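You operate a simulated robot arm through the tools that you are given. There is no shell and no other tool.

The job below is to be done with a simulated two-armed robot. You get a single attempt, and the scene is never put back.

JOB
Give the three vials on the turntable one, two and three doses of dye.
Fine: in the order they come to the drip tube; the table turns clockwise, as its arrow shows.

It is judged by the outcome, as a careful person would: the job done as asked, and still so three seconds after it is handed in. It fails if anything else is knocked over, pushed out of place, dropped, spilled or broken.

ROBOT AND FRAMES
Two 6-joint arms with fingered hands on one trunk that stands fixed in place. Base frame: the origin is at the foot of the trunk, x ahead of it, y to its left, z up; the work surface is at about z = 0.85. Readings come in m, rad, newtons and seconds.
The left shoulder is at [0.02, 0.157, 0.829], the right one opposite. With the tool pointing down near the work surface each hand reaches from about 0.3 to 0.82 m from the base axis, measured 20 degrees to its own side. Payload 4.1 kg a hand.
The TCP of each hand is the grasp point between the finger pads, 0.033 m short of the fingertips. In the tool frame z runs along the fingers and y along their closing line. The gripper opens to 0.112 m; its body begins 0.039 m behind the TCP. The gripper is a hand of 4 fingers: y runs from the thumb to the fingers, the wrist lies at [-0.016, -0.118, -0.2] in the tool frame, and closing takes about 1.5 s.
Orientation is that of the tool frame in the base frame, as [roll, pitch, yaw] about the fixed x, y, z axes, in that order (R = Rz(yaw) Ry(pitch) Rx(roll)). With the fingers straight down and the wrist toward the robot, the tool's x, y and z point along [0, 1, 0], [1, 0, 0] and [0, 0, -1] of the base frame.

CONTROLS
- The arms move only by the tool jog_arm. It takes "left_commands", "right_commands" or both (then of equal length, played together; a hand with none holds still); each is one flat list of numbers, 6 for each row, row after row: the turn, a rotation vector about the base's x, y, z in units of 180 degrees (1.0 is 180 degrees), then the shift along the base's x, y, z in units of 400 mm (1.0 is 400 mm). In form: [rx, ry, rz, x, y, z, rx, ry, rz, x, y, z, ...]. A call has 1 to 20 rows; each row is the pose to reach, as a shift and turn from the pose commanded when the call began. "left_jaw" and "right_jaw" are, for a hand that has rows, the opening, from 0 (shut) to 1 (fully open), set as the call begins (left out, the last holds). A call with a number of a shift or a turn outside -1 to 1 is refused whole. Each row takes 0.2 s and may step no farther than 0.05 m and 0.15 rad from the row before; otherwise, or with a gripper value out of range, the whole call is refused. A pose out of reach is approached as far as the arm can. The call stops where the force on the tool passes 40 N (or 10 N more than at its start, if that is more) or the arm is blocked; 0.2 s more then pass. Each finger travels about 0.072 m/s and halts on what it meets, pressing with about 27 N; the grip force reading is that of the motor and also rises with nothing between the fingers. The clock runs only during rows and for 0.2 s after the last one: add rows that repeat a pose to give the fingers time. It gives the time, the measured TCP pose, the force on the tool (base axes), the opening and the grip force at its end, in the units of the frame above (readings bear some noise), with the torque about the TCP (base axes, N m) and any sound that the robot's microphone picked up.
- Cameras (640 x 400 px; columns grow to the right, rows downward): "scene" is now at [0.0474, -0.0298, 1.4486]; the picture's right is [-0.36, -0.93, 0.00], its down [-0.64, 0.25, -0.73] and it looks along [0.68, -0.26, -0.68] (base axes); focal length 338 px, centre (320, 200). "left" rides on the left gripper at [-0.066, -0.089, -0.13] in its tool frame; the picture's right is [-0.79, -0.29, 0.54], its down [0.55, -0.71, 0.44] and it looks along [0.26, 0.64, 0.72] (tool axes); focal length 247 px, centre (320, 200). "right" rides on the right gripper at [0.066, -0.089, -0.13] in its tool frame; the picture's right is [-0.79, 0.29, -0.54], its down [-0.55, -0.71, 0.44] and it looks along [-0.26, 0.64, 0.72] (tool axes); focal length 247 px, centre (320, 200). There is no depth. A picture from a camera that has moved, and an enlarged one, comes with that camera's place and axes in the base frame and with its lens.
- camera(camera): a new picture of that camera. It takes no simulated time.
- finger_targets(index, middle, ring, thumb_bend, thumb_turn, hand): sets how far each is bent, from 0 (flat) to 1 (curled in); at 0.3 the hand is open as for a grip, at 0.7 the pads meet at the TCP. One left out holds its place. A second passes; each finger stops where it meets its share of the squeeze, and holds until it gets a number again. A gripper value or a shape takes the hand back. It gives what a move gives, with no picture; readings hold the bend of each and the force on the fingers (four entries, about 0 where the hand has none), thumb and palm. thumb_turn goes from beside the hand (0) to across from the fingers (1), as for a grip.
- preshape(shape, hand): the hand has 4 fingers and takes this shape, open, in about a second: jaw (thumb against the fingers, like two jaws); tri (thumb and two fingers); tip (a fingertip pinch); poke (one finger out to press); point (the index stretched); flat (the hand flat); cup (the hand cupped); fist (a fist). The gripper value then closes the fingers along that shape, each until it touches; the sizes above hold for jaw. It gives what a move gives, with no picture.
- pan_tilt(pan, tilt): turns the head with the scene camera to pan (to the left, within 1.501 rad either way) and tilt (down, from -0.506 to 1.204), counted from straight ahead of the robot. It gives what a move gives.
- close_up(camera, box): a new picture of the part [left, top, right, bottom] of that camera's present view, enlarged. It takes no simulated time.
- close_job(): hands the job in; it is judged then, once.

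Places have to be worked out from the pictures, the camera data and where the tool is seen. Open the grippers and draw the arms clear of the work before you hand the job in, unless the task says otherwise.

The tools are called after "Emit:" by a JSON object that holds its "name" and its "arguments". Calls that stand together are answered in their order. jog_arm: Moves the arms, as the interface text tells. Its arguments: {"type":"object","properties":{"left_commands":{"type":"array","items":{"type":"number"}},"left_jaw":{"type":"number"},"right_commands":{"type":"array","items":{"type":"number"}},"right_jaw":{"type":"number"}},"required":[]} The other tools are called the same way: preshape (shape, hand) gives the hand a shape; finger_targets (index, middle, ring, thumb_bend, thumb_turn, hand) moves the fingers one by one; pan_tilt (pan, tilt) turns the head that bears the scene camera; camera (camera) takes a picture; close_up (camera, box) takes an enlarged picture of a part of a camera's view; close_job () hands the job in.

At the start:

```text
clock: 0.0
left_ee_pos: [0.3204, 0.0011, 1.2412]
left_tool_rot: [-3.141, 0.002, 1.217]
left_force: [0.4, -0.6, 0.6]
left_moment: [0.03, -0.02, -0.01]
left_gripper_width: 0.1117
left_gripper_force: 0.0
left_shape: jaw
left_bend: [0.3, 0.3, 0.3, 0.3, 0.98]
left_finger forces: [0.0, 0.0, 0.0, 0.0, 0.0, 0.0]
right_ee_pos: [0.4129, -0.4704, 1.1598]
right_tool_rot: [3.141, 0.0, 1.219]
right_force: [-0.2, -0.2, 0.1]
right_moment: [0.01, 0.01, -0.03]
right_gripper_width: 0.1117
right_gripper_force: 0.0
right_shape: jaw
right_bend: [0.3, 0.3, 0.3, 0.3, 0.98]
right_finger forces: [0.0, 0.0, 0.0, 0.0, 0.1, 0.0]
head pan, tilt (commanded): [-0.37, 0.752]
```

scene: 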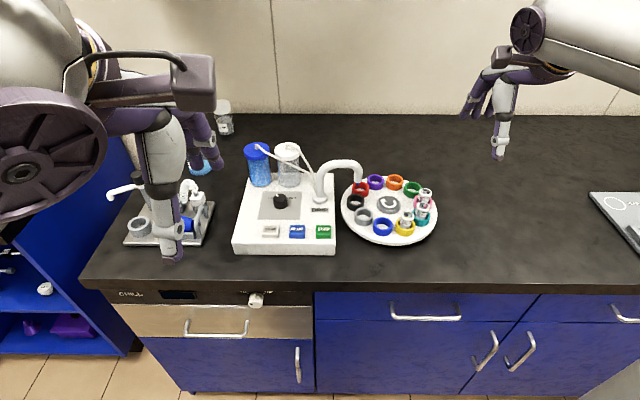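
right: 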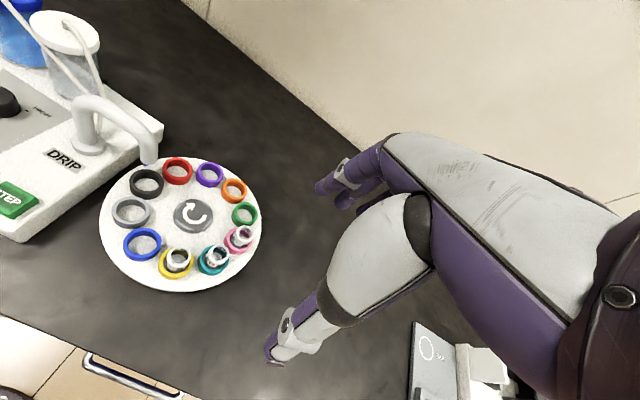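
left: 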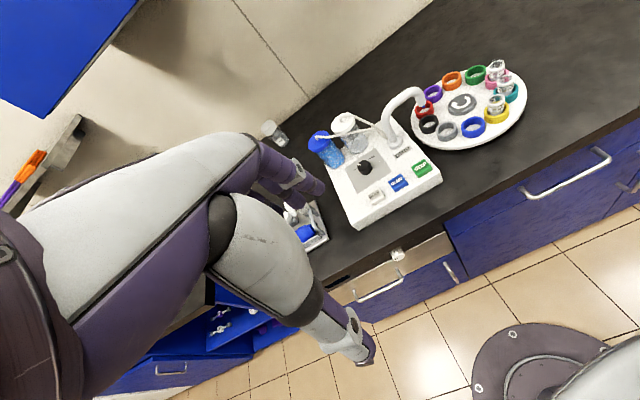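

I'll look closely at the machine and the turntable before moving anything.

Emit:
{"name": "close_up", "arguments": {"camera": "scene", "box": [220, 130, 350, 260]}}

Emit:
{"name": "close_up", "arguments": {"camera": "scene", "box": [310, 140, 450, 250]}}

Emit:
{"name": "close_up", "arguments": {"camera": "right", "box": [0, 0, 280, 300]}}

Emit:
{"name": "close_up", "arguments": {"camera": "left", "box": [300, 40, 540, 230]}}

```text
3.08 times, centred on (285, 195) of scene
camera zoom: at [0.0474, -0.0298, 1.4486], right [-0.36, -0.93, 0.0], down [-0.64, 0.25, -0.73], along [0.68, -0.26, -0.68], focal length 1038 px, centre (428, 215)
```

zoom: 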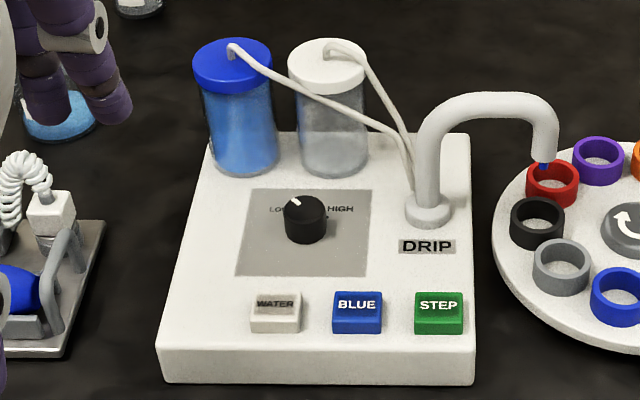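

```text
3.64 times, centred on (380, 195) of scene
camera zoom: at [0.0474, -0.0298, 1.4486], right [-0.36, -0.93, 0.0], down [-0.64, 0.25, -0.73], along [0.68, -0.26, -0.68], focal length 1227 px, centre (102, 218)
```

zoom: 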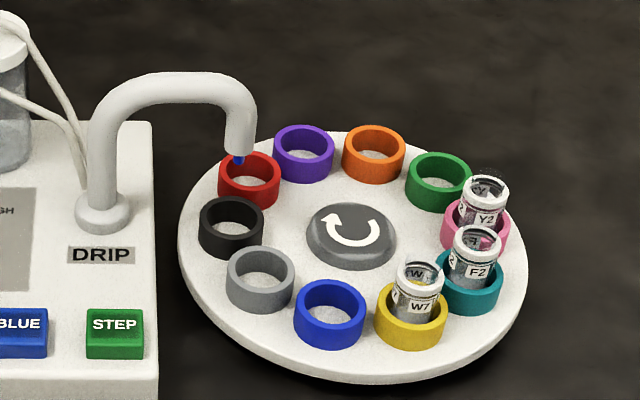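

```text
1.33 times, centred on (140, 150) of right
camera zoom: at [0.3535, -0.3763, 1.2907], right [0.0, -0.84, 0.54], down [-0.86, -0.27, -0.44], along [0.51, -0.46, -0.72], focal length 329 px, centre (560, 267)
```

zoom: 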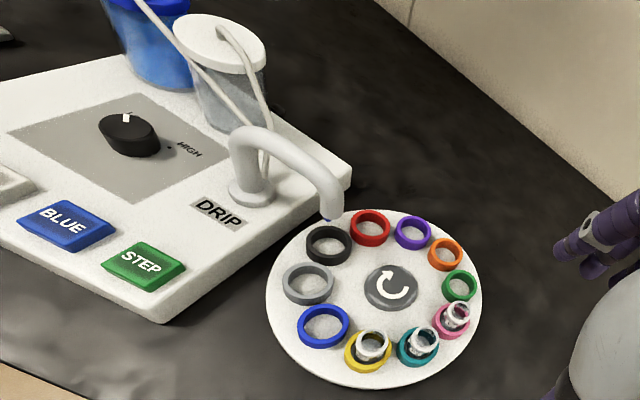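

```text
2.11 times, centred on (420, 135) of left
camera zoom: at [0.2145, -0.0294, 1.3725], right [-0.54, -0.65, -0.54], down [-0.48, 0.76, -0.44], along [0.69, 0.02, -0.72], focal length 520 px, centre (110, 337)
```

zoom: 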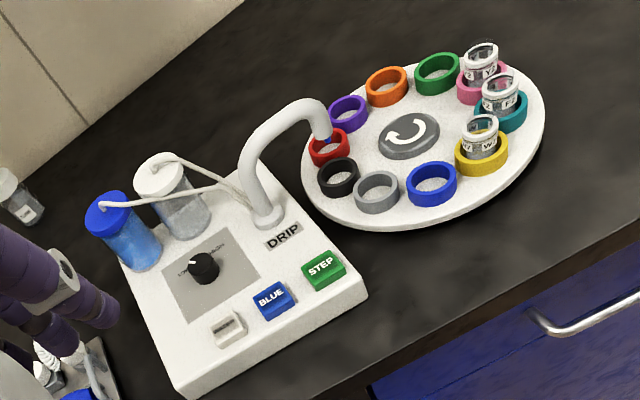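

The table is clockwise, so W7 (yellow) reaches the tube first, then F2 (teal), then Y2 (pink). I judge STEP at about (0.498, -0.213, 0.91) and BLUE at about (0.518, -0.157, 0.91). I'll shape the right hand for poking where it is, in free space.

Emit:
{"name": "preshape", "arguments": {"shape": "poke", "hand": "right"}}

Emit:
{"name": "close_up", "arguments": {"camera": "scene", "box": [245, 180, 310, 220]}}

Emit:
{"name": "close_up", "arguments": {"camera": "scene", "box": [390, 175, 450, 245]}}

```text
clock: 0.9
left_ee_pos: [0.3212, 0.0016, 1.2431]
left_tool_rot: [-3.14, 0.002, 1.219]
left_force: [0.1, 0.1, -0.8]
left_moment: [0.0, -0.03, 0.01]
left_gripper_width: 0.1117
left_gripper_force: 0.0
left_shape: jaw
left_bend: [0.3, 0.3, 0.3, 0.3, 0.98]
left_finger forces: [0.1, 0.0, 0.0, 0.1, 0.0, 0.1]
right_ee_pos: [0.4133, -0.471, 1.1601]
right_tool_rot: [3.141, -0.001, 1.219]
right_force: [0.3, 0.8, 0.6]
right_moment: [0.0, -0.01, -0.01]
right_gripper_width: 0.0003
right_gripper_force: 0.0
right_shape: poke
right_bend: [0.7, 0.7, 0.99, 1.0, 1.0]
right_finger forces: [0.0, 0.0, 0.1, 0.0, 0.0, 0.0]
head pan, tilt (commanded): [-0.37, 0.752]
```

```text
9.85 times, centred on (278, 200) of scene
camera zoom: at [0.0474, -0.0298, 1.4486], right [-0.36, -0.93, 0.0], down [-0.64, 0.25, -0.73], along [0.68, -0.26, -0.68], focal length 3323 px, centre (738, 200)
```

zoom: 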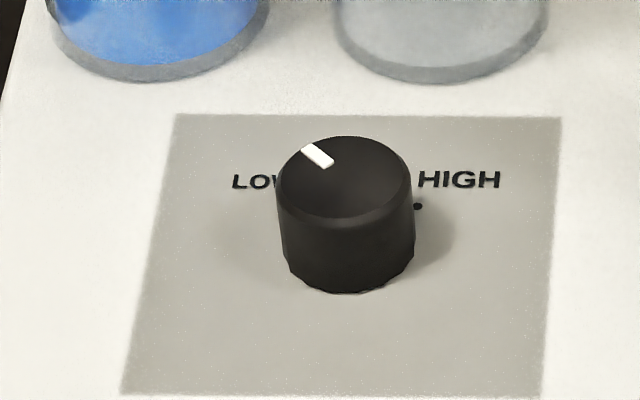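

```text
5.71 times, centred on (420, 210) of scene
camera zoom: at [0.0474, -0.0298, 1.4486], right [-0.36, -0.93, 0.0], down [-0.64, 0.25, -0.73], along [0.68, -0.26, -0.68], focal length 1928 px, centre (-251, 143)
```

zoom: 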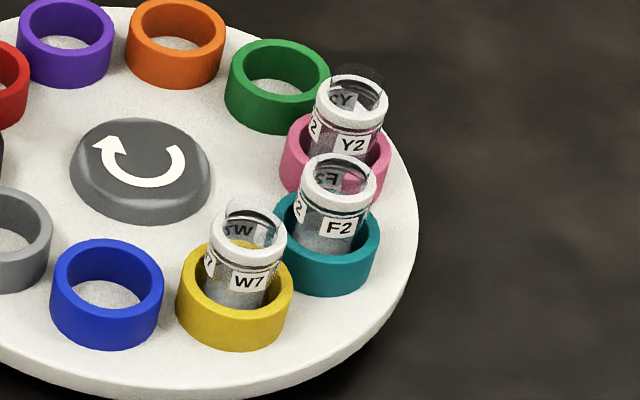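

The vials are open and the knob sits at LOW. Now I check where the poking fingertip lies relative to the tool frame.

Emit:
{"name": "close_up", "arguments": {"camera": "scene", "box": [430, 20, 590, 180]}}

Emit:
{"name": "camera", "arguments": {"camera": "right"}}

Emit:
{"name": "camera", "arguments": {"camera": "left"}}

```text
2.50 times, centred on (510, 100) of scene
camera zoom: at [0.0474, -0.0298, 1.4486], right [-0.36, -0.93, 0.0], down [-0.64, 0.25, -0.73], along [0.68, -0.26, -0.68], focal length 844 px, centre (-155, 450)
```

zoom: 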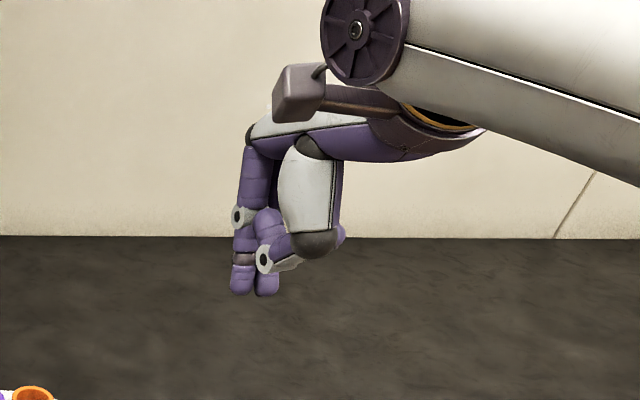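

```text
taken
camera right: at [0.3535, -0.3763, 1.2907], right [0.0, -0.84, 0.54], down [-0.86, -0.27, -0.44], along [0.51, -0.46, -0.72], focal length 247 px, centre (320, 200)
```

right: 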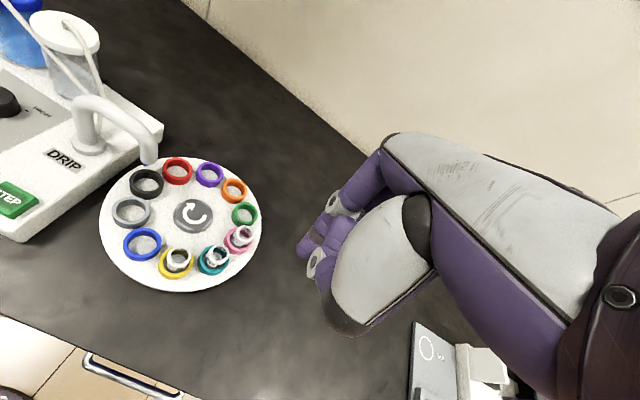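

```text
taken
camera left: at [0.2145, -0.0294, 1.3725], right [-0.54, -0.65, -0.54], down [-0.48, 0.76, -0.44], along [0.69, 0.02, -0.72], focal length 247 px, centre (320, 200)
```

left: 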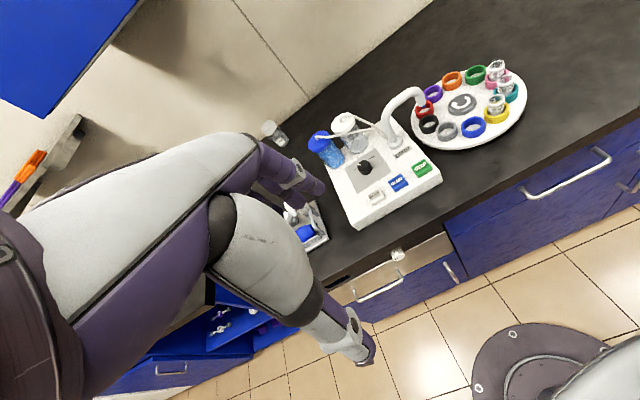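

Poke left two fingers (index and middle) extended. I'll try the pointing shape to get a single pressing fingertip.

Emit:
{"name": "preshape", "arguments": {"shape": "point", "hand": "right"}}

Emit:
{"name": "close_up", "arguments": {"camera": "scene", "box": [430, 20, 590, 180]}}

Emit:
{"name": "close_up", "arguments": {"camera": "right", "box": [240, 100, 480, 360]}}

```text
clock: 1.8
left_ee_pos: [0.3202, -0.0006, 1.2416]
left_tool_rot: [-3.141, 0.001, 1.219]
left_force: [0.4, 0.3, -1.1]
left_moment: [-0.02, 0.01, 0.01]
left_gripper_width: 0.1118
left_gripper_force: 0.0
left_shape: jaw
left_bend: [0.3, 0.3, 0.3, 0.3, 0.98]
left_finger forces: [0.0, 0.0, 0.1, 0.0, 0.0, 0.1]
right_ee_pos: [0.4135, -0.4708, 1.1615]
right_tool_rot: [-3.141, 0.001, 1.221]
right_force: [0.9, 0.1, -0.1]
right_moment: [0.05, -0.03, 0.0]
right_gripper_width: 0.0
right_gripper_force: 0.0
right_shape: point
right_bend: [0.19, 1.0, 1.0, 0.98, 0.88]
right_finger forces: [0.0, 0.0, 0.0, 0.0, 0.0, 0.0]
head pan, tilt (commanded): [-0.37, 0.752]
```

```text
2.50 times, centred on (510, 100) of scene
camera zoom: at [0.0474, -0.0298, 1.4486], right [-0.36, -0.93, 0.0], down [-0.64, 0.25, -0.73], along [0.68, -0.26, -0.68], focal length 844 px, centre (-155, 450)
```

zoom: 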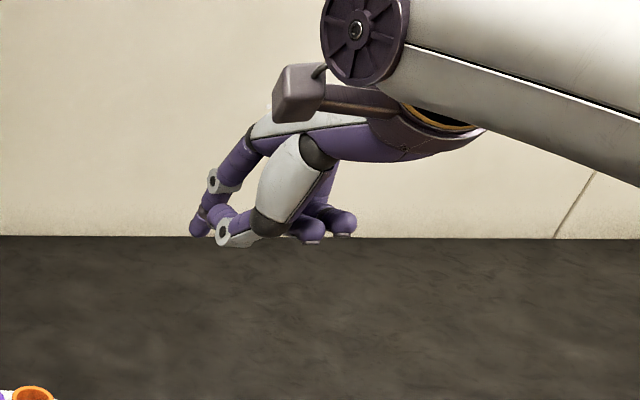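

```text
1.54 times, centred on (360, 230) of right
camera zoom: at [0.3535, -0.3763, 1.2907], right [0.0, -0.84, 0.54], down [-0.86, -0.27, -0.44], along [0.51, -0.46, -0.72], focal length 380 px, centre (258, 154)
```

zoom: 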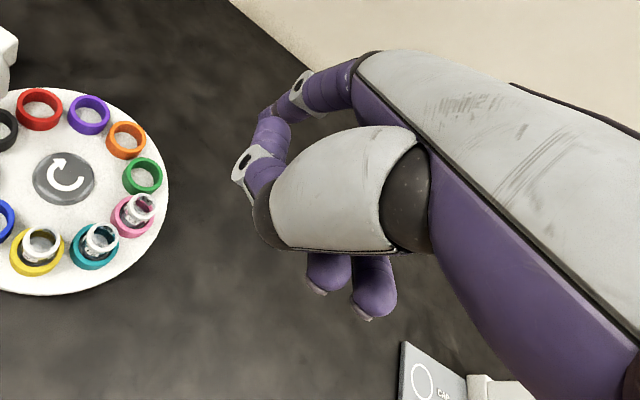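

With the middle and ring fingers curled, I'll bend only the index to 0.65 so its tip points straight down near the TCP.

Emit:
{"name": "finger_targets", "arguments": {"hand": "right", "index": 0.62, "middle": 1.0, "ring": 1.0, "thumb_bend": 1.0, "thumb_turn": 0.9}}

Emit:
{"name": "close_up", "arguments": {"camera": "scene", "box": [430, 20, 590, 180]}}

Emit:
{"name": "close_up", "arguments": {"camera": "right", "box": [240, 100, 480, 360]}}

```text
clock: 2.8
left_ee_pos: [0.3217, -0.0001, 1.2432]
left_tool_rot: [-3.14, 0.002, 1.217]
left_force: [1.0, 0.3, -0.3]
left_moment: [0.01, 0.03, 0.0]
left_gripper_width: 0.1117
left_gripper_force: 0.2
left_shape: jaw
left_bend: [0.3, 0.3, 0.3, 0.3, 0.98]
left_finger forces: [0.0, 0.0, 0.1, 0.0, 0.0, 0.0]
right_ee_pos: [0.4125, -0.4696, 1.1603]
right_tool_rot: [-3.142, -0.001, 1.222]
right_force: [0.6, 0.1, -0.6]
right_moment: [-0.03, -0.01, 0.01]
right_gripper_width: 0.0265
right_gripper_force: 0.0
right_shape: fingers
right_bend: [0.34, 1.0, 1.0, 0.98, 0.91]
right_finger forces: [0.0, 0.0, 0.0, 0.1, 0.0, 0.1]
head pan, tilt (commanded): [-0.37, 0.752]
```

```text
2.50 times, centred on (510, 100) of scene
camera zoom: at [0.0474, -0.0298, 1.4486], right [-0.36, -0.93, 0.0], down [-0.64, 0.25, -0.73], along [0.68, -0.26, -0.68], focal length 844 px, centre (-155, 450)
```

zoom: 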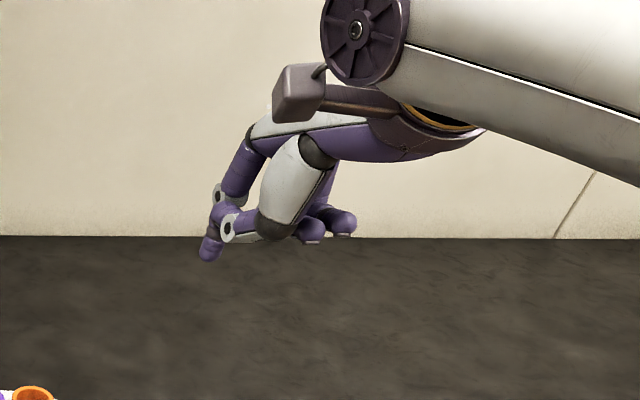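

```text
1.54 times, centred on (360, 230) of right
camera zoom: at [0.3535, -0.3763, 1.2907], right [0.0, -0.84, 0.54], down [-0.86, -0.27, -0.44], along [0.51, -0.46, -0.72], focal length 380 px, centre (258, 154)
```

zoom: 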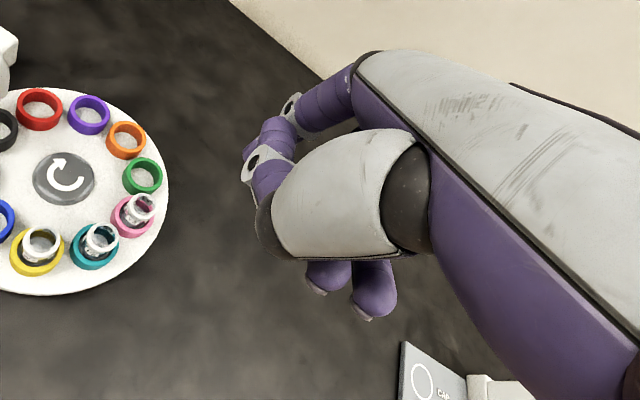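

The index stopped at 0.34, probably against the thumb. I'll swing the thumb to the side of the hand and bend the index again.

Emit:
{"name": "finger_targets", "arguments": {"hand": "right", "index": 0.2, "thumb_bend": 0.6, "thumb_turn": 0.0}}

Emit:
{"name": "finger_targets", "arguments": {"hand": "right", "index": 0.62, "thumb_bend": 0.6, "thumb_turn": 0.0}}

Emit:
{"name": "close_up", "arguments": {"camera": "scene", "box": [430, 20, 590, 180]}}

Emit:
{"name": "close_up", "arguments": {"camera": "right", "box": [240, 100, 480, 360]}}

```text
clock: 3.8
left_ee_pos: [0.3205, 0.0019, 1.2419]
left_tool_rot: [-3.141, 0.002, 1.217]
left_force: [-0.3, 0.5, 0.0]
left_moment: [0.01, -0.02, 0.0]
left_gripper_width: 0.1115
left_gripper_force: 0.0
left_shape: jaw
left_bend: [0.3, 0.3, 0.3, 0.3, 0.98]
left_finger forces: [0.0, 0.1, 0.0, 0.0, 0.1, 0.0]
right_ee_pos: [0.414, -0.4709, 1.1616]
right_tool_rot: [-3.14, 0.002, 1.219]
right_force: [0.0, -0.2, -0.4]
right_moment: [0.01, 0.02, 0.02]
right_gripper_width: 0.1213
right_gripper_force: 0.1
right_shape: fingers
right_bend: [0.2, 1.0, 1.0, 0.6, 0.0]
right_finger forces: [0.0, 0.0, 0.0, 0.0, 0.0, 0.0]
head pan, tilt (commanded): [-0.37, 0.752]
```

```text
clock: 4.8
left_ee_pos: [0.3214, 0.001, 1.2417]
left_tool_rot: [-3.14, 0.002, 1.217]
left_force: [0.3, 0.8, -0.3]
left_moment: [0.01, -0.01, 0.0]
left_gripper_width: 0.1112
left_gripper_force: 0.1
left_shape: jaw
left_bend: [0.3, 0.3, 0.3, 0.3, 0.98]
left_finger forces: [0.1, 0.0, 0.0, 0.1, 0.0, 0.1]
right_ee_pos: [0.413, -0.4712, 1.1609]
right_tool_rot: [-3.141, 0.0, 1.22]
right_force: [0.9, 1.2, -0.4]
right_moment: [-0.03, 0.01, 0.01]
right_gripper_width: 0.1119
right_gripper_force: 0.0
right_shape: fingers
right_bend: [0.62, 1.0, 1.0, 0.6, 0.0]
right_finger forces: [0.0, 0.0, 0.1, 0.1, 0.0, 0.1]
head pan, tilt (commanded): [-0.37, 0.752]
```

```text
2.50 times, centred on (510, 100) of scene
camera zoom: at [0.0474, -0.0298, 1.4486], right [-0.36, -0.93, 0.0], down [-0.64, 0.25, -0.73], along [0.68, -0.26, -0.68], focal length 844 px, centre (-155, 450)
```

zoom: 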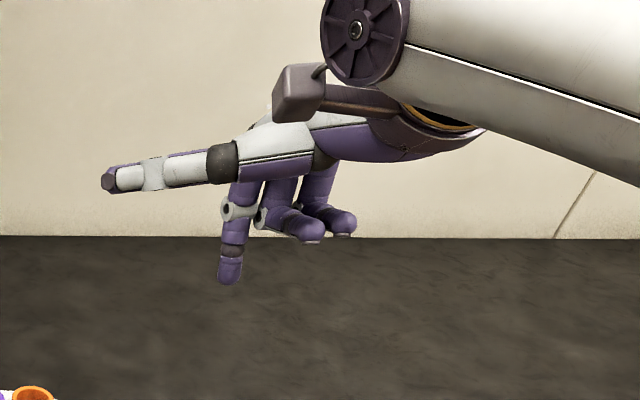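

```text
1.54 times, centred on (360, 230) of right
camera zoom: at [0.3535, -0.3763, 1.2907], right [0.0, -0.84, 0.54], down [-0.86, -0.27, -0.44], along [0.51, -0.46, -0.72], focal length 380 px, centre (258, 154)
```

zoom: 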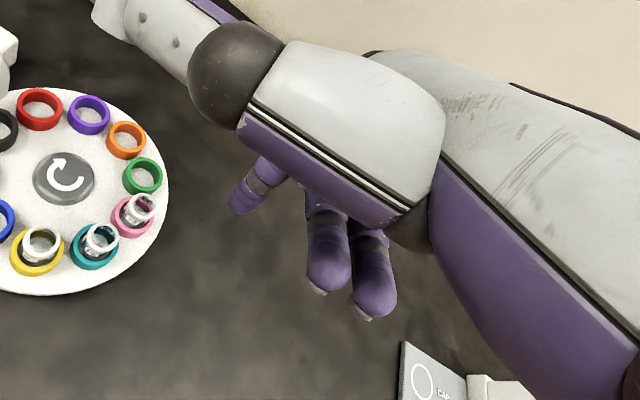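

The index tip now stands alone, at about tool (0.009, 0.018, 0.033) from the TCP. Before bringing the right hand in, I'll look left to see whether the left arm can be moved out of the way safely.

Emit:
{"name": "pan_tilt", "arguments": {"pan": 0.5, "tilt": 0.6}}

Emit:
{"name": "camera", "arguments": {"camera": "scene"}}

```text
clock: 6.0
left_ee_pos: [0.3211, 0.0003, 1.2417]
left_tool_rot: [-3.141, 0.002, 1.218]
left_force: [-0.2, 0.0, 0.6]
left_moment: [0.04, -0.01, 0.01]
left_gripper_width: 0.1113
left_gripper_force: 0.1
left_shape: jaw
left_bend: [0.3, 0.3, 0.3, 0.3, 0.98]
left_finger forces: [0.0, 0.1, 0.0, 0.0, 0.1, 0.0]
right_ee_pos: [0.4148, -0.4705, 1.1607]
right_tool_rot: [-3.141, -0.001, 1.221]
right_force: [-0.2, 0.1, -0.5]
right_moment: [-0.02, -0.03, 0.0]
right_gripper_width: 0.1119
right_gripper_force: 0.1
right_shape: fingers
right_bend: [0.62, 1.0, 1.0, 0.6, 0.0]
right_finger forces: [0.0, 0.1, 0.0, 0.0, 0.0, 0.0]
head pan, tilt (commanded): [0.499, 0.6]
```

```text
taken
camera scene: at [0.0478, 0.0423, 1.4616], right [0.48, -0.88, 0.0], down [-0.5, -0.27, -0.82], along [0.72, 0.39, -0.57], focal length 338 px, centre (320, 200)
```

scene: 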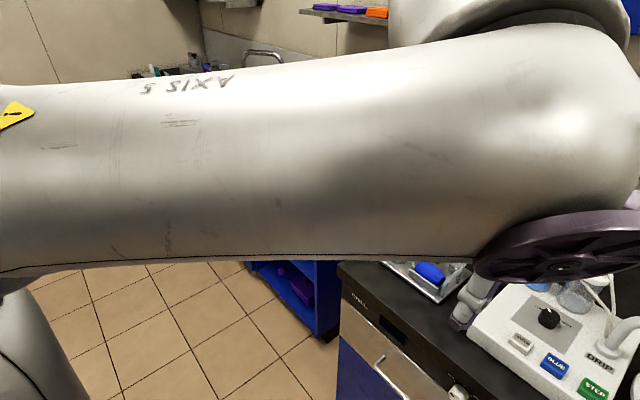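

The left side is open floor with nothing near the left hand, so I move the left hand 0.16 m further left and turn the head back toward the machine.

Emit:
{"name": "jog_arm", "arguments": {"left_commands": [0, 0, 0, 0, 0.1, 0, 0, 0, 0, 0, 0.2, 0, 0, 0, 0, 0, 0.3, 0, 0, 0, 0, 0, 0.4, 0]}}

Emit:
{"name": "pan_tilt", "arguments": {"pan": -0.4, "tilt": 0.85}}

Emit:
{"name": "camera", "arguments": {"camera": "scene"}}

```text
clock: 7.0
left_ee_pos: [0.3218, 0.1631, 1.2422]
left_tool_rot: [-3.142, 0.0, 1.218]
left_force: [0.7, 0.1, 0.9]
left_moment: [0.0, 0.02, -0.02]
left_gripper_width: 0.1119
left_gripper_force: 0.1
left_shape: jaw
left_bend: [0.3, 0.3, 0.3, 0.3, 0.98]
left_finger forces: [0.0, 0.0, 0.0, 0.0, 0.1, 0.0]
right_ee_pos: [0.4132, -0.4713, 1.1609]
right_tool_rot: [3.141, 0.001, 1.219]
right_force: [1.1, -0.6, 0.3]
right_moment: [0.03, -0.01, 0.02]
right_gripper_width: 0.112
right_gripper_force: 0.1
right_shape: fingers
right_bend: [0.62, 1.0, 1.0, 0.6, 0.0]
right_finger forces: [0.1, 0.1, 0.0, 0.0, 0.1, 0.1]
head pan, tilt (commanded): [0.499, 0.6]
```

```text
clock: 8.2
left_ee_pos: [0.322, 0.163, 1.2422]
left_tool_rot: [3.14, 0.002, 1.218]
left_force: [-0.5, -0.1, -0.6]
left_moment: [0.0, 0.0, 0.0]
left_gripper_width: 0.1118
left_gripper_force: 0.0
left_shape: jaw
left_bend: [0.3, 0.3, 0.3, 0.3, 0.98]
left_finger forces: [0.2, 0.1, 0.0, 0.0, 0.0, 0.0]
right_ee_pos: [0.4135, -0.471, 1.1589]
right_tool_rot: [3.141, -0.001, 1.22]
right_force: [0.5, -0.3, 0.4]
right_moment: [-0.01, 0.01, -0.01]
right_gripper_width: 0.1119
right_gripper_force: 0.0
right_shape: fingers
right_bend: [0.62, 1.0, 1.0, 0.6, 0.0]
right_finger forces: [0.0, 0.0, 0.1, 0.0, 0.0, 0.0]
head pan, tilt (commanded): [-0.4, 0.85]
```

```text
taken
camera scene: at [0.0423, -0.0303, 1.4408], right [-0.39, -0.92, 0.0], down [-0.69, 0.29, -0.66], along [0.61, -0.26, -0.75], focal length 338 px, centre (320, 200)
```

scene: 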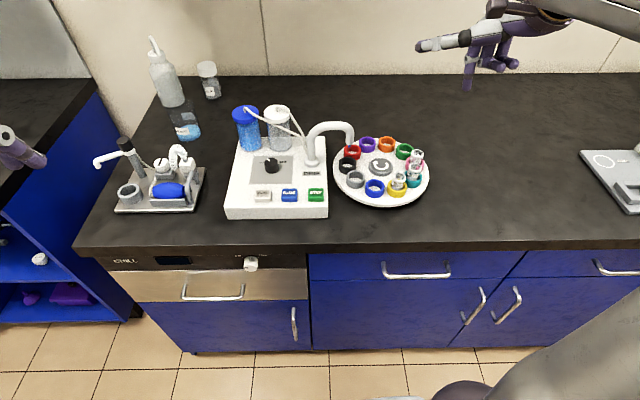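

The view is clear now. I take enlarged views to refine the button and tube positions.

Emit:
{"name": "close_up", "arguments": {"camera": "scene", "box": [230, 150, 340, 220]}}

Emit:
{"name": "close_up", "arguments": {"camera": "scene", "box": [290, 110, 440, 210]}}

```text
5.71 times, centred on (285, 185) of scene
camera zoom: at [0.0423, -0.0303, 1.4408], right [-0.39, -0.92, 0.0], down [-0.69, 0.29, -0.66], along [0.61, -0.26, -0.75], focal length 1928 px, centre (520, 286)
```

zoom: 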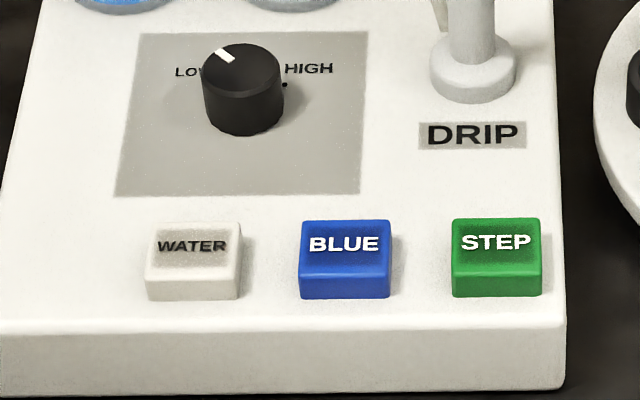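

```text
4.00 times, centred on (365, 160) of scene
camera zoom: at [0.0423, -0.0303, 1.4408], right [-0.39, -0.92, 0.0], down [-0.69, 0.29, -0.66], along [0.61, -0.26, -0.75], focal length 1350 px, centre (140, 360)
```

zoom: 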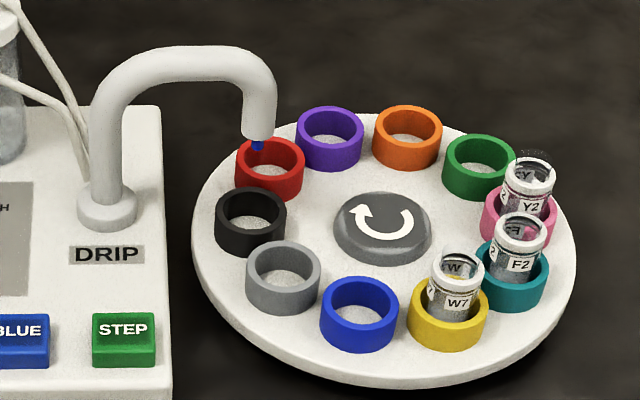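

STEP is at about (0.496, -0.212) and BLUE at (0.516, -0.159), both tops near z 0.91. I carry the right hand high over to above STEP while tilting the fingers 20° forward, which keeps the knuckles clear of the drip tube.

Emit:
{"name": "jog_arm", "arguments": {"right_commands": [-0.0064, -0.0174, 0, 0.0221, 0.1084, 0, -0.0128, -0.0348, 0, 0.0443, 0.2168, 0, -0.0192, -0.0522, 0, 0.0664, 0.3253, 0, -0.0255, -0.0695, 0, 0.0885, 0.4337, 0, -0.0319, -0.0869, 0, 0.1107, 0.5421, 0, -0.0383, -0.1043, 0, 0.1328, 0.6505, 0, -0.0383, -0.1043, 0, 0.1328, 0.6505, -0.1, -0.0383, -0.1043, 0, 0.1328, 0.6505, -0.2]}}

Emit:
{"name": "camera", "arguments": {"camera": "scene"}}

Emit:
{"name": "camera", "arguments": {"camera": "left"}}

Emit:
{"name": "camera", "arguments": {"camera": "right"}}

```text
clock: 10.0
left_ee_pos: [0.322, 0.1625, 1.2425]
left_tool_rot: [3.141, 0.002, 1.218]
left_force: [0.8, 0.5, 0.5]
left_moment: [-0.02, -0.02, -0.03]
left_gripper_width: 0.1116
left_gripper_force: 0.1
left_shape: jaw
left_bend: [0.3, 0.3, 0.3, 0.3, 0.98]
left_finger forces: [0.1, 0.0, 0.0, 0.0, 0.1, 0.0]
right_ee_pos: [0.4652, -0.2125, 1.0797]
right_tool_rot: [2.792, 0.0, 1.22]
right_force: [-0.1, -0.1, 0.1]
right_moment: [0.03, -0.04, -0.01]
right_gripper_width: 0.1118
right_gripper_force: 0.1
right_shape: fingers
right_bend: [0.62, 1.0, 1.0, 0.6, 0.0]
right_finger forces: [0.0, 0.0, 0.0, 0.0, 0.0, 0.0]
head pan, tilt (commanded): [-0.4, 0.85]
```

```text
taken
camera scene: at [0.042, -0.0303, 1.4407], right [-0.39, -0.92, 0.0], down [-0.69, 0.29, -0.66], along [0.61, -0.26, -0.75], focal length 338 px, centre (320, 200)
```

scene: 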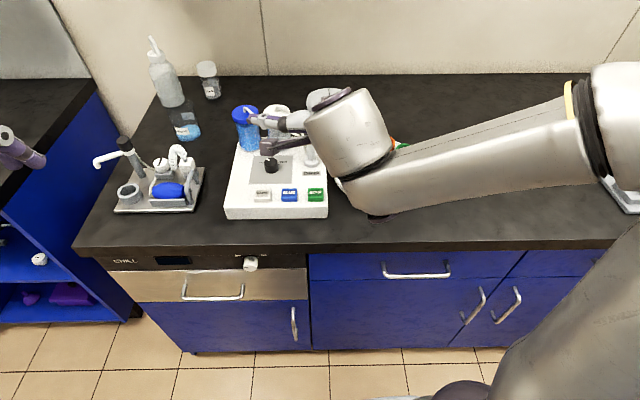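

```text
taken
camera left: at [0.2151, 0.132, 1.3733], right [-0.54, -0.65, -0.54], down [-0.48, 0.76, -0.44], along [0.69, 0.02, -0.72], focal length 247 px, centre (320, 200)
```

left: 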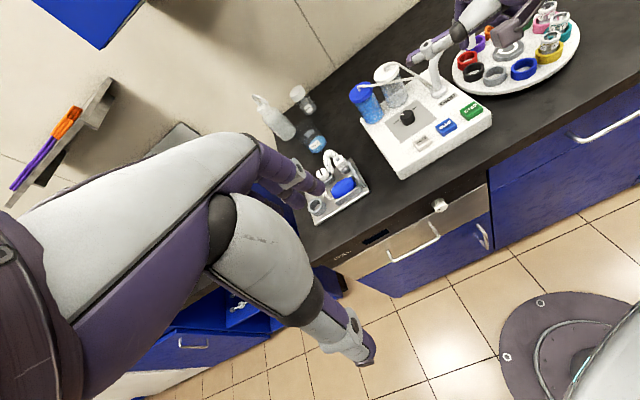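

```text
taken
camera right: at [0.3689, -0.1038, 1.1711], right [-0.19, -0.77, 0.6], down [-0.68, -0.34, -0.65], along [0.71, -0.53, -0.46], focal length 247 px, centre (320, 200)
```

right: 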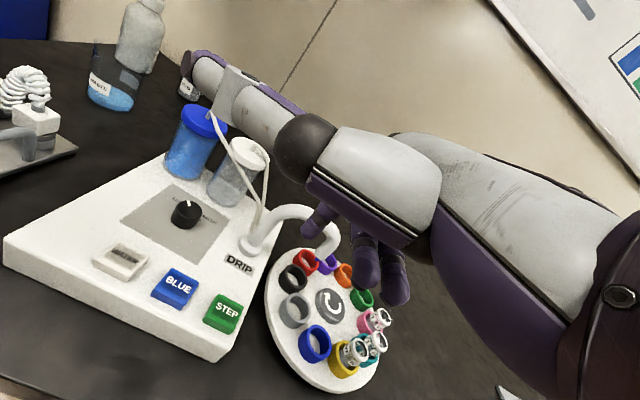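

The right camera shows the fingertip at pixel (308, 232), where I predicted it, so it is right above STEP at about (0.495, -0.214, 1.055). I lower it to about 5 cm above the button and check again.

Emit:
{"name": "jog_arm", "arguments": {"right_commands": [0, 0, 0, 0.002, 0.003, -0.08, 0, 0, 0, 0.003, 0.004, -0.16, 0, 0, 0, 0.003, 0.004, -0.2375]}}

Emit:
{"name": "camera", "arguments": {"camera": "right"}}

Emit:
{"name": "camera", "arguments": {"camera": "scene"}}

Emit:
{"name": "close_up", "arguments": {"camera": "left", "box": [340, 0, 600, 200]}}

```text
clock: 10.8
left_ee_pos: [0.3222, 0.1622, 1.244]
left_tool_rot: [3.138, 0.003, 1.218]
left_force: [-0.3, -0.5, -0.6]
left_moment: [-0.01, -0.02, 0.03]
left_gripper_width: 0.112
left_gripper_force: 0.0
left_shape: jaw
left_bend: [0.3, 0.3, 0.3, 0.3, 0.98]
left_finger forces: [0.0, 0.0, 0.0, 0.1, 0.0, 0.1]
right_ee_pos: [0.4725, -0.208, 0.9876]
right_tool_rot: [2.793, -0.001, 1.218]
right_force: [-0.1, -0.3, 0.5]
right_moment: [0.03, -0.04, -0.04]
right_gripper_width: 0.1116
right_gripper_force: 0.1
right_shape: fingers
right_bend: [0.62, 1.0, 1.0, 0.6, 0.0]
right_finger forces: [0.0, 0.0, 0.0, 0.1, 0.0, 0.0]
right hand out of reach, approached as far as the arm can: row 3
head pan, tilt (commanded): [-0.4, 0.85]
```

```text
taken
camera right: at [0.3764, -0.101, 1.0798], right [-0.19, -0.77, 0.6], down [-0.68, -0.34, -0.65], along [0.71, -0.54, -0.46], focal length 247 px, centre (320, 200)
```

right: 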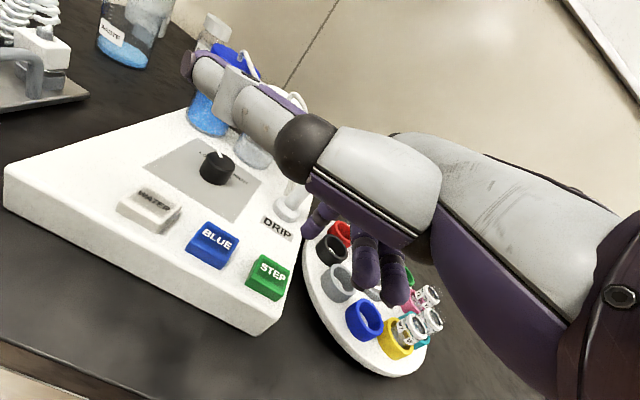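

```text
taken
camera scene: at [0.0418, -0.0303, 1.4407], right [-0.39, -0.92, 0.0], down [-0.69, 0.29, -0.66], along [0.61, -0.26, -0.75], focal length 338 px, centre (320, 200)
```

scene: 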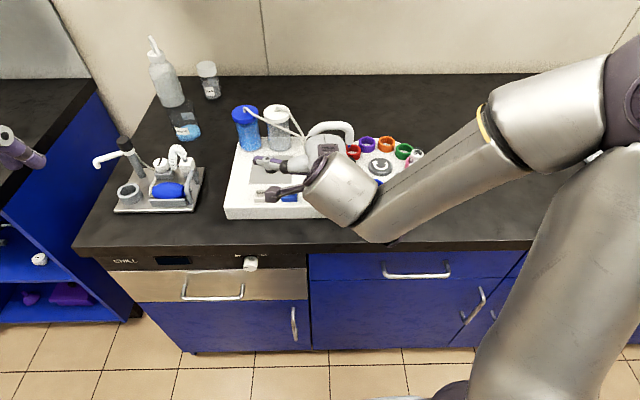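

```text
2.00 times, centred on (470, 100) of left
camera zoom: at [0.2149, 0.132, 1.3733], right [-0.54, -0.65, -0.54], down [-0.48, 0.76, -0.44], along [0.69, 0.02, -0.72], focal length 494 px, centre (20, 400)
```

zoom: 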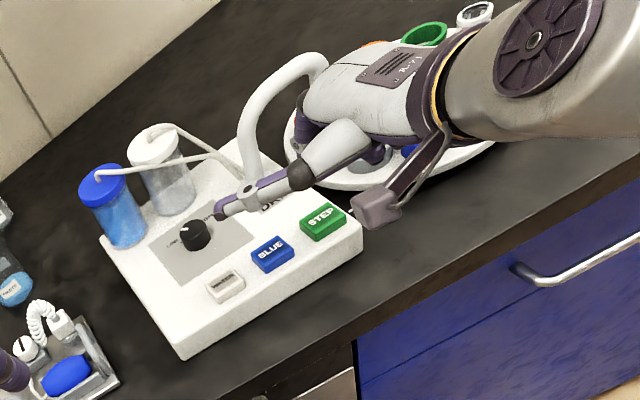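

The 20° tilt runs into the arm's limit near the bench; the measured pose is a few mm off the command. The tube is about 8 cm behind STEP, so a near-vertical hand still clears it. I rise a little, un-tilt to about 6°, and hover the tip about 3 cm over STEP.

Emit:
{"name": "jog_arm", "arguments": {"right_commands": [0.0134, 0.0365, 0, 0.004, -0.004, 0.06, 0.0268, 0.073, 0, 0.0085, -0.0085, 0.09, 0.0268, 0.073, 0, 0.0085, -0.0085, 0.03, 0.0268, 0.073, 0, 0.0085, -0.0085, -0.035]}}

Emit:
{"name": "camera", "arguments": {"camera": "right"}}

Emit:
{"name": "close_up", "arguments": {"camera": "left", "box": [340, 0, 600, 200]}}

Emit:
{"name": "close_up", "arguments": {"camera": "scene", "box": [220, 100, 440, 240]}}

```text
clock: 11.8
left_ee_pos: [0.3215, 0.1626, 1.2427]
left_tool_rot: [3.141, 0.002, 1.218]
left_force: [0.1, -0.3, -0.6]
left_moment: [0.0, -0.02, -0.01]
left_gripper_width: 0.1117
left_gripper_force: 0.0
left_shape: jaw
left_bend: [0.3, 0.3, 0.3, 0.3, 0.98]
left_finger forces: [0.1, 0.0, 0.0, 0.1, 0.0, 0.0]
right_ee_pos: [0.476, -0.2128, 0.9718]
right_tool_rot: [3.036, -0.002, 1.22]
right_force: [0.0, 0.4, 1.1]
right_moment: [-0.03, -0.01, -0.03]
right_gripper_width: 0.1118
right_gripper_force: 0.1
right_shape: fingers
right_bend: [0.62, 1.0, 1.0, 0.6, 0.0]
right_finger forces: [0.1, 0.0, 0.0, 0.0, 0.0, 0.0]
head pan, tilt (commanded): [-0.4, 0.85]
```

```text
taken
camera right: at [0.4046, -0.114, 1.093], right [-0.06, -0.82, 0.57], down [-0.81, -0.29, -0.51], along [0.58, -0.49, -0.65], focal length 247 px, centre (320, 200)
```

right: 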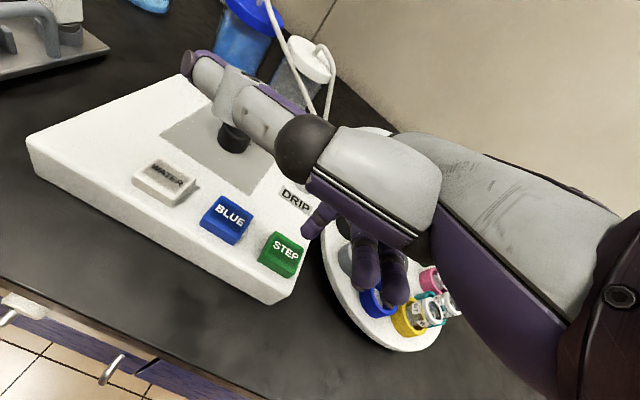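

```text
2.00 times, centred on (470, 100) of left
camera zoom: at [0.2151, 0.1321, 1.3733], right [-0.54, -0.65, -0.54], down [-0.48, 0.76, -0.44], along [0.69, 0.02, -0.72], focal length 494 px, centre (20, 400)
```

zoom: 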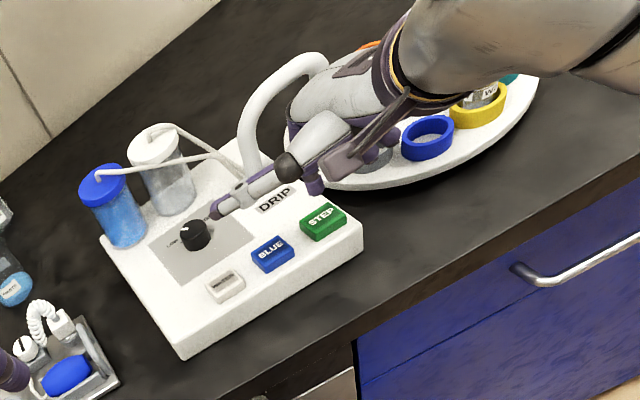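

```text
2.86 times, centred on (330, 170) of scene
camera zoom: at [0.042, -0.0303, 1.4407], right [-0.39, -0.92, 0.0], down [-0.69, 0.29, -0.66], along [0.61, -0.26, -0.75], focal length 964 px, centre (291, 286)
```

zoom: 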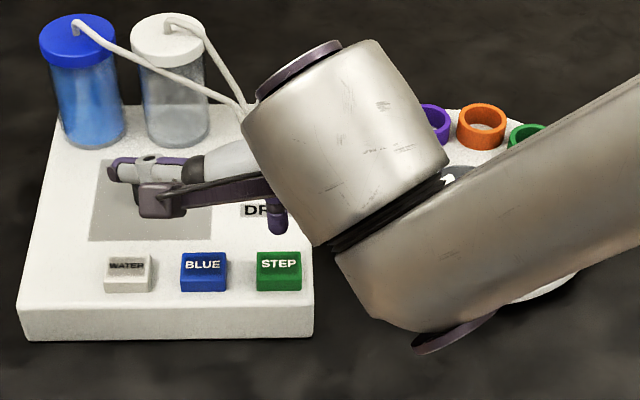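

The tip is about 3 cm above STEP and 6–8 mm too far forward. I shift it back by 7 mm, lower it by 18 mm, and look again.

Emit:
{"name": "jog_arm", "arguments": {"right_commands": [0, 0, 0, -0.0175, 0.003, -0.02, 0, 0, 0, -0.0175, 0.003, -0.045]}}

Emit:
{"name": "close_up", "arguments": {"camera": "right", "box": [180, 160, 400, 340]}}

Emit:
{"name": "close_up", "arguments": {"camera": "left", "box": [440, 60, 540, 140]}}

Emit:
{"name": "close_up", "arguments": {"camera": "scene", "box": [270, 150, 350, 210]}}

```text
clock: 12.4
left_ee_pos: [0.3206, 0.1617, 1.243]
left_tool_rot: [-3.141, 0.002, 1.219]
left_force: [0.3, -0.1, -1.0]
left_moment: [0.02, 0.04, 0.01]
left_gripper_width: 0.1116
left_gripper_force: 0.1
left_shape: jaw
left_bend: [0.3, 0.3, 0.3, 0.3, 0.98]
left_finger forces: [0.0, 0.1, 0.0, 0.1, 0.0, 0.0]
right_ee_pos: [0.469, -0.2107, 0.9552]
right_tool_rot: [3.038, 0.0, 1.22]
right_force: [-0.7, 0.2, 0.2]
right_moment: [-0.02, 0.01, 0.01]
right_gripper_width: 0.1119
right_gripper_force: 0.0
right_shape: fingers
right_bend: [0.62, 1.0, 1.0, 0.6, 0.0]
right_finger forces: [0.0, 0.0, 0.0, 0.0, 0.0, 0.0]
head pan, tilt (commanded): [-0.4, 0.85]
```

```text
2.22 times, centred on (290, 250) of right
camera zoom: at [0.3966, -0.1122, 1.0751], right [-0.06, -0.82, 0.57], down [-0.81, -0.29, -0.51], along [0.58, -0.49, -0.65], focal length 549 px, centre (387, 89)
```

zoom: 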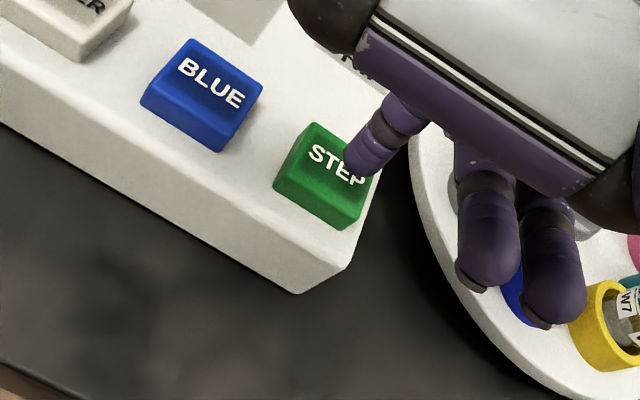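

```text
5.00 times, centred on (490, 100) of left
camera zoom: at [0.2153, 0.1321, 1.3733], right [-0.54, -0.65, -0.54], down [-0.48, 0.76, -0.44], along [0.69, 0.02, -0.72], focal length 1235 px, centre (-530, 700)
```

zoom: 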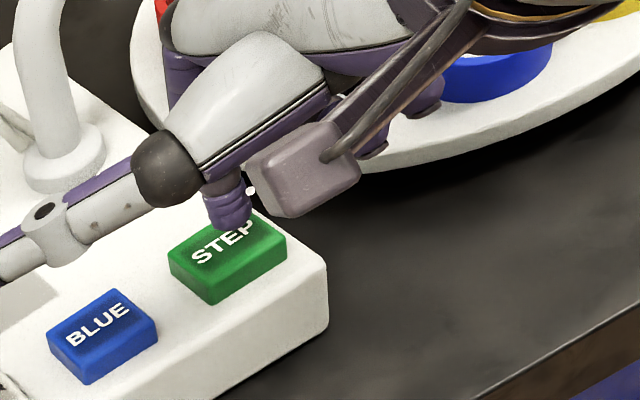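

```text
6.67 times, centred on (310, 180) of scene
camera zoom: at [0.0422, -0.0303, 1.4407], right [-0.39, -0.92, 0.0], down [-0.69, 0.29, -0.66], along [0.61, -0.26, -0.75], focal length 2250 px, centre (387, 333)
```

zoom: 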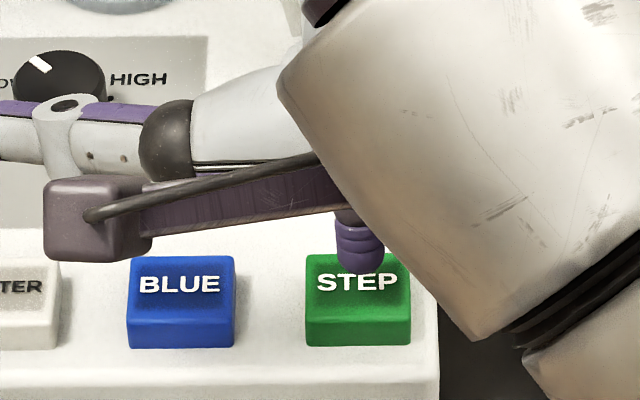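

All three views put the tip about 1.4 cm above STEP and close to its centre. I ease it 3 mm forward and left, then press down in small steps, watching force and sound.

Emit:
{"name": "jog_arm", "arguments": {"right_commands": [0, 0, 0, 0.0095, 0.0045, -0.015, 0, 0, 0, 0.0095, 0.0045, -0.03, 0, 0, 0, 0.0095, 0.0045, -0.0375]}}

Emit:
{"name": "close_up", "arguments": {"camera": "right", "box": [180, 160, 400, 340]}}

Emit:
{"name": "close_up", "arguments": {"camera": "left", "box": [440, 60, 540, 140]}}

Emit:
{"name": "close_up", "arguments": {"camera": "scene", "box": [270, 150, 350, 210]}}

```text
clock: 13.2
left_ee_pos: [0.3217, 0.1621, 1.2424]
left_tool_rot: [3.141, 0.001, 1.22]
left_force: [-0.4, 0.6, 1.1]
left_moment: [0.01, 0.02, 0.0]
left_gripper_width: 0.1114
left_gripper_force: 0.0
left_shape: jaw
left_bend: [0.3, 0.3, 0.3, 0.3, 0.98]
left_finger forces: [0.0, 0.0, 0.0, 0.0, 0.0, 0.0]
right_ee_pos: [0.4729, -0.2099, 0.9415]
right_tool_rot: [3.037, 0.001, 1.22]
right_force: [0.1, 0.1, 0.1]
right_moment: [-0.01, 0.0, 0.01]
right_gripper_width: 0.112
right_gripper_force: 0.0
right_shape: fingers
right_bend: [0.62, 1.0, 1.0, 0.6, 0.0]
right_finger forces: [0.5, 0.0, 0.0, 0.0, 0.1, 0.0]
head pan, tilt (commanded): [-0.4, 0.85]
```

```text
2.22 times, centred on (290, 250) of right
camera zoom: at [0.4008, -0.1101, 1.0611], right [-0.06, -0.82, 0.57], down [-0.81, -0.29, -0.51], along [0.58, -0.49, -0.65], focal length 549 px, centre (387, 89)
```

zoom: 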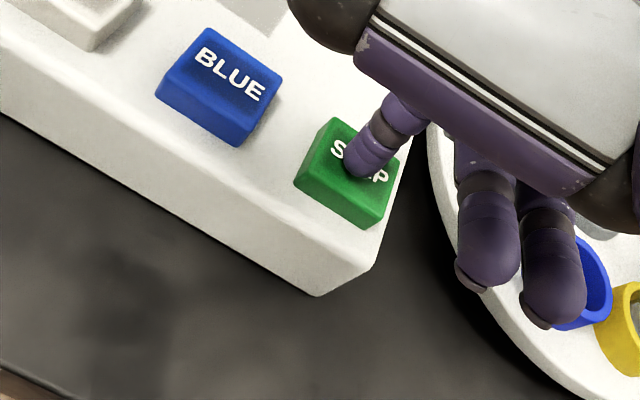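

```text
5.00 times, centred on (490, 100) of left
camera zoom: at [0.2153, 0.1321, 1.3732], right [-0.54, -0.65, -0.54], down [-0.48, 0.76, -0.44], along [0.69, 0.02, -0.72], focal length 1235 px, centre (-530, 700)
```

zoom: 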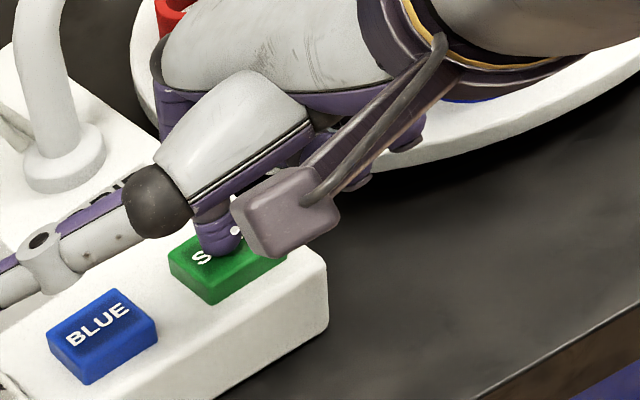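

```text
6.67 times, centred on (310, 180) of scene
camera zoom: at [0.0422, -0.0303, 1.4407], right [-0.39, -0.92, 0.0], down [-0.69, 0.29, -0.66], along [0.61, -0.26, -0.75], focal length 2250 px, centre (387, 333)
```

zoom: 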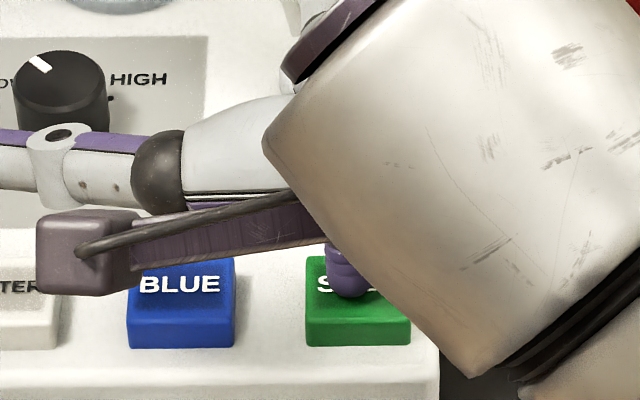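

The index reads a light touch (0.5) at TCP z 0.9415, so the tip is just on STEP. I press 4 mm further and read the result.

Emit:
{"name": "jog_arm", "arguments": {"right_commands": [0, 0, 0, 0, 0, -0.01]}}

Emit:
{"name": "close_up", "arguments": {"camera": "right", "box": [180, 160, 400, 340]}}

```text
clock: 13.6
left_ee_pos: [0.3228, 0.1628, 1.2423]
left_tool_rot: [3.141, 0.003, 1.218]
left_force: [0.1, 0.3, 0.0]
left_moment: [0.01, -0.01, -0.03]
left_gripper_width: 0.1116
left_gripper_force: 0.1
left_shape: jaw
left_bend: [0.3, 0.3, 0.3, 0.3, 0.98]
left_finger forces: [0.0, 0.0, 0.1, 0.0, 0.1, 0.0]
right_ee_pos: [0.4733, -0.2082, 0.9375]
right_tool_rot: [3.034, 0.0, 1.219]
right_force: [-0.8, 0.9, 2.9]
right_moment: [0.01, -0.07, -0.01]
right_gripper_width: 0.112
right_gripper_force: 0.9
right_shape: fingers
right_bend: [0.62, 1.0, 1.0, 0.6, 0.0]
right_finger forces: [3.2, 0.0, 0.1, 0.0, 0.0, 0.0]
head pan, tilt (commanded): [-0.4, 0.85]
heard: click
```

```text
2.22 times, centred on (290, 250) of right
camera zoom: at [0.401, -0.1101, 1.0573], right [-0.06, -0.82, 0.57], down [-0.81, -0.29, -0.51], along [0.58, -0.49, -0.65], focal length 549 px, centre (387, 89)
```

zoom: 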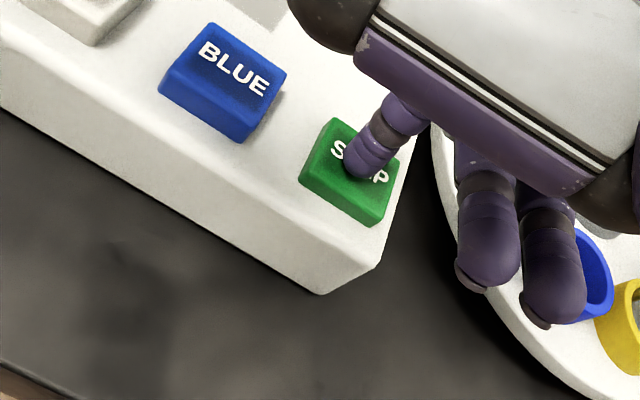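

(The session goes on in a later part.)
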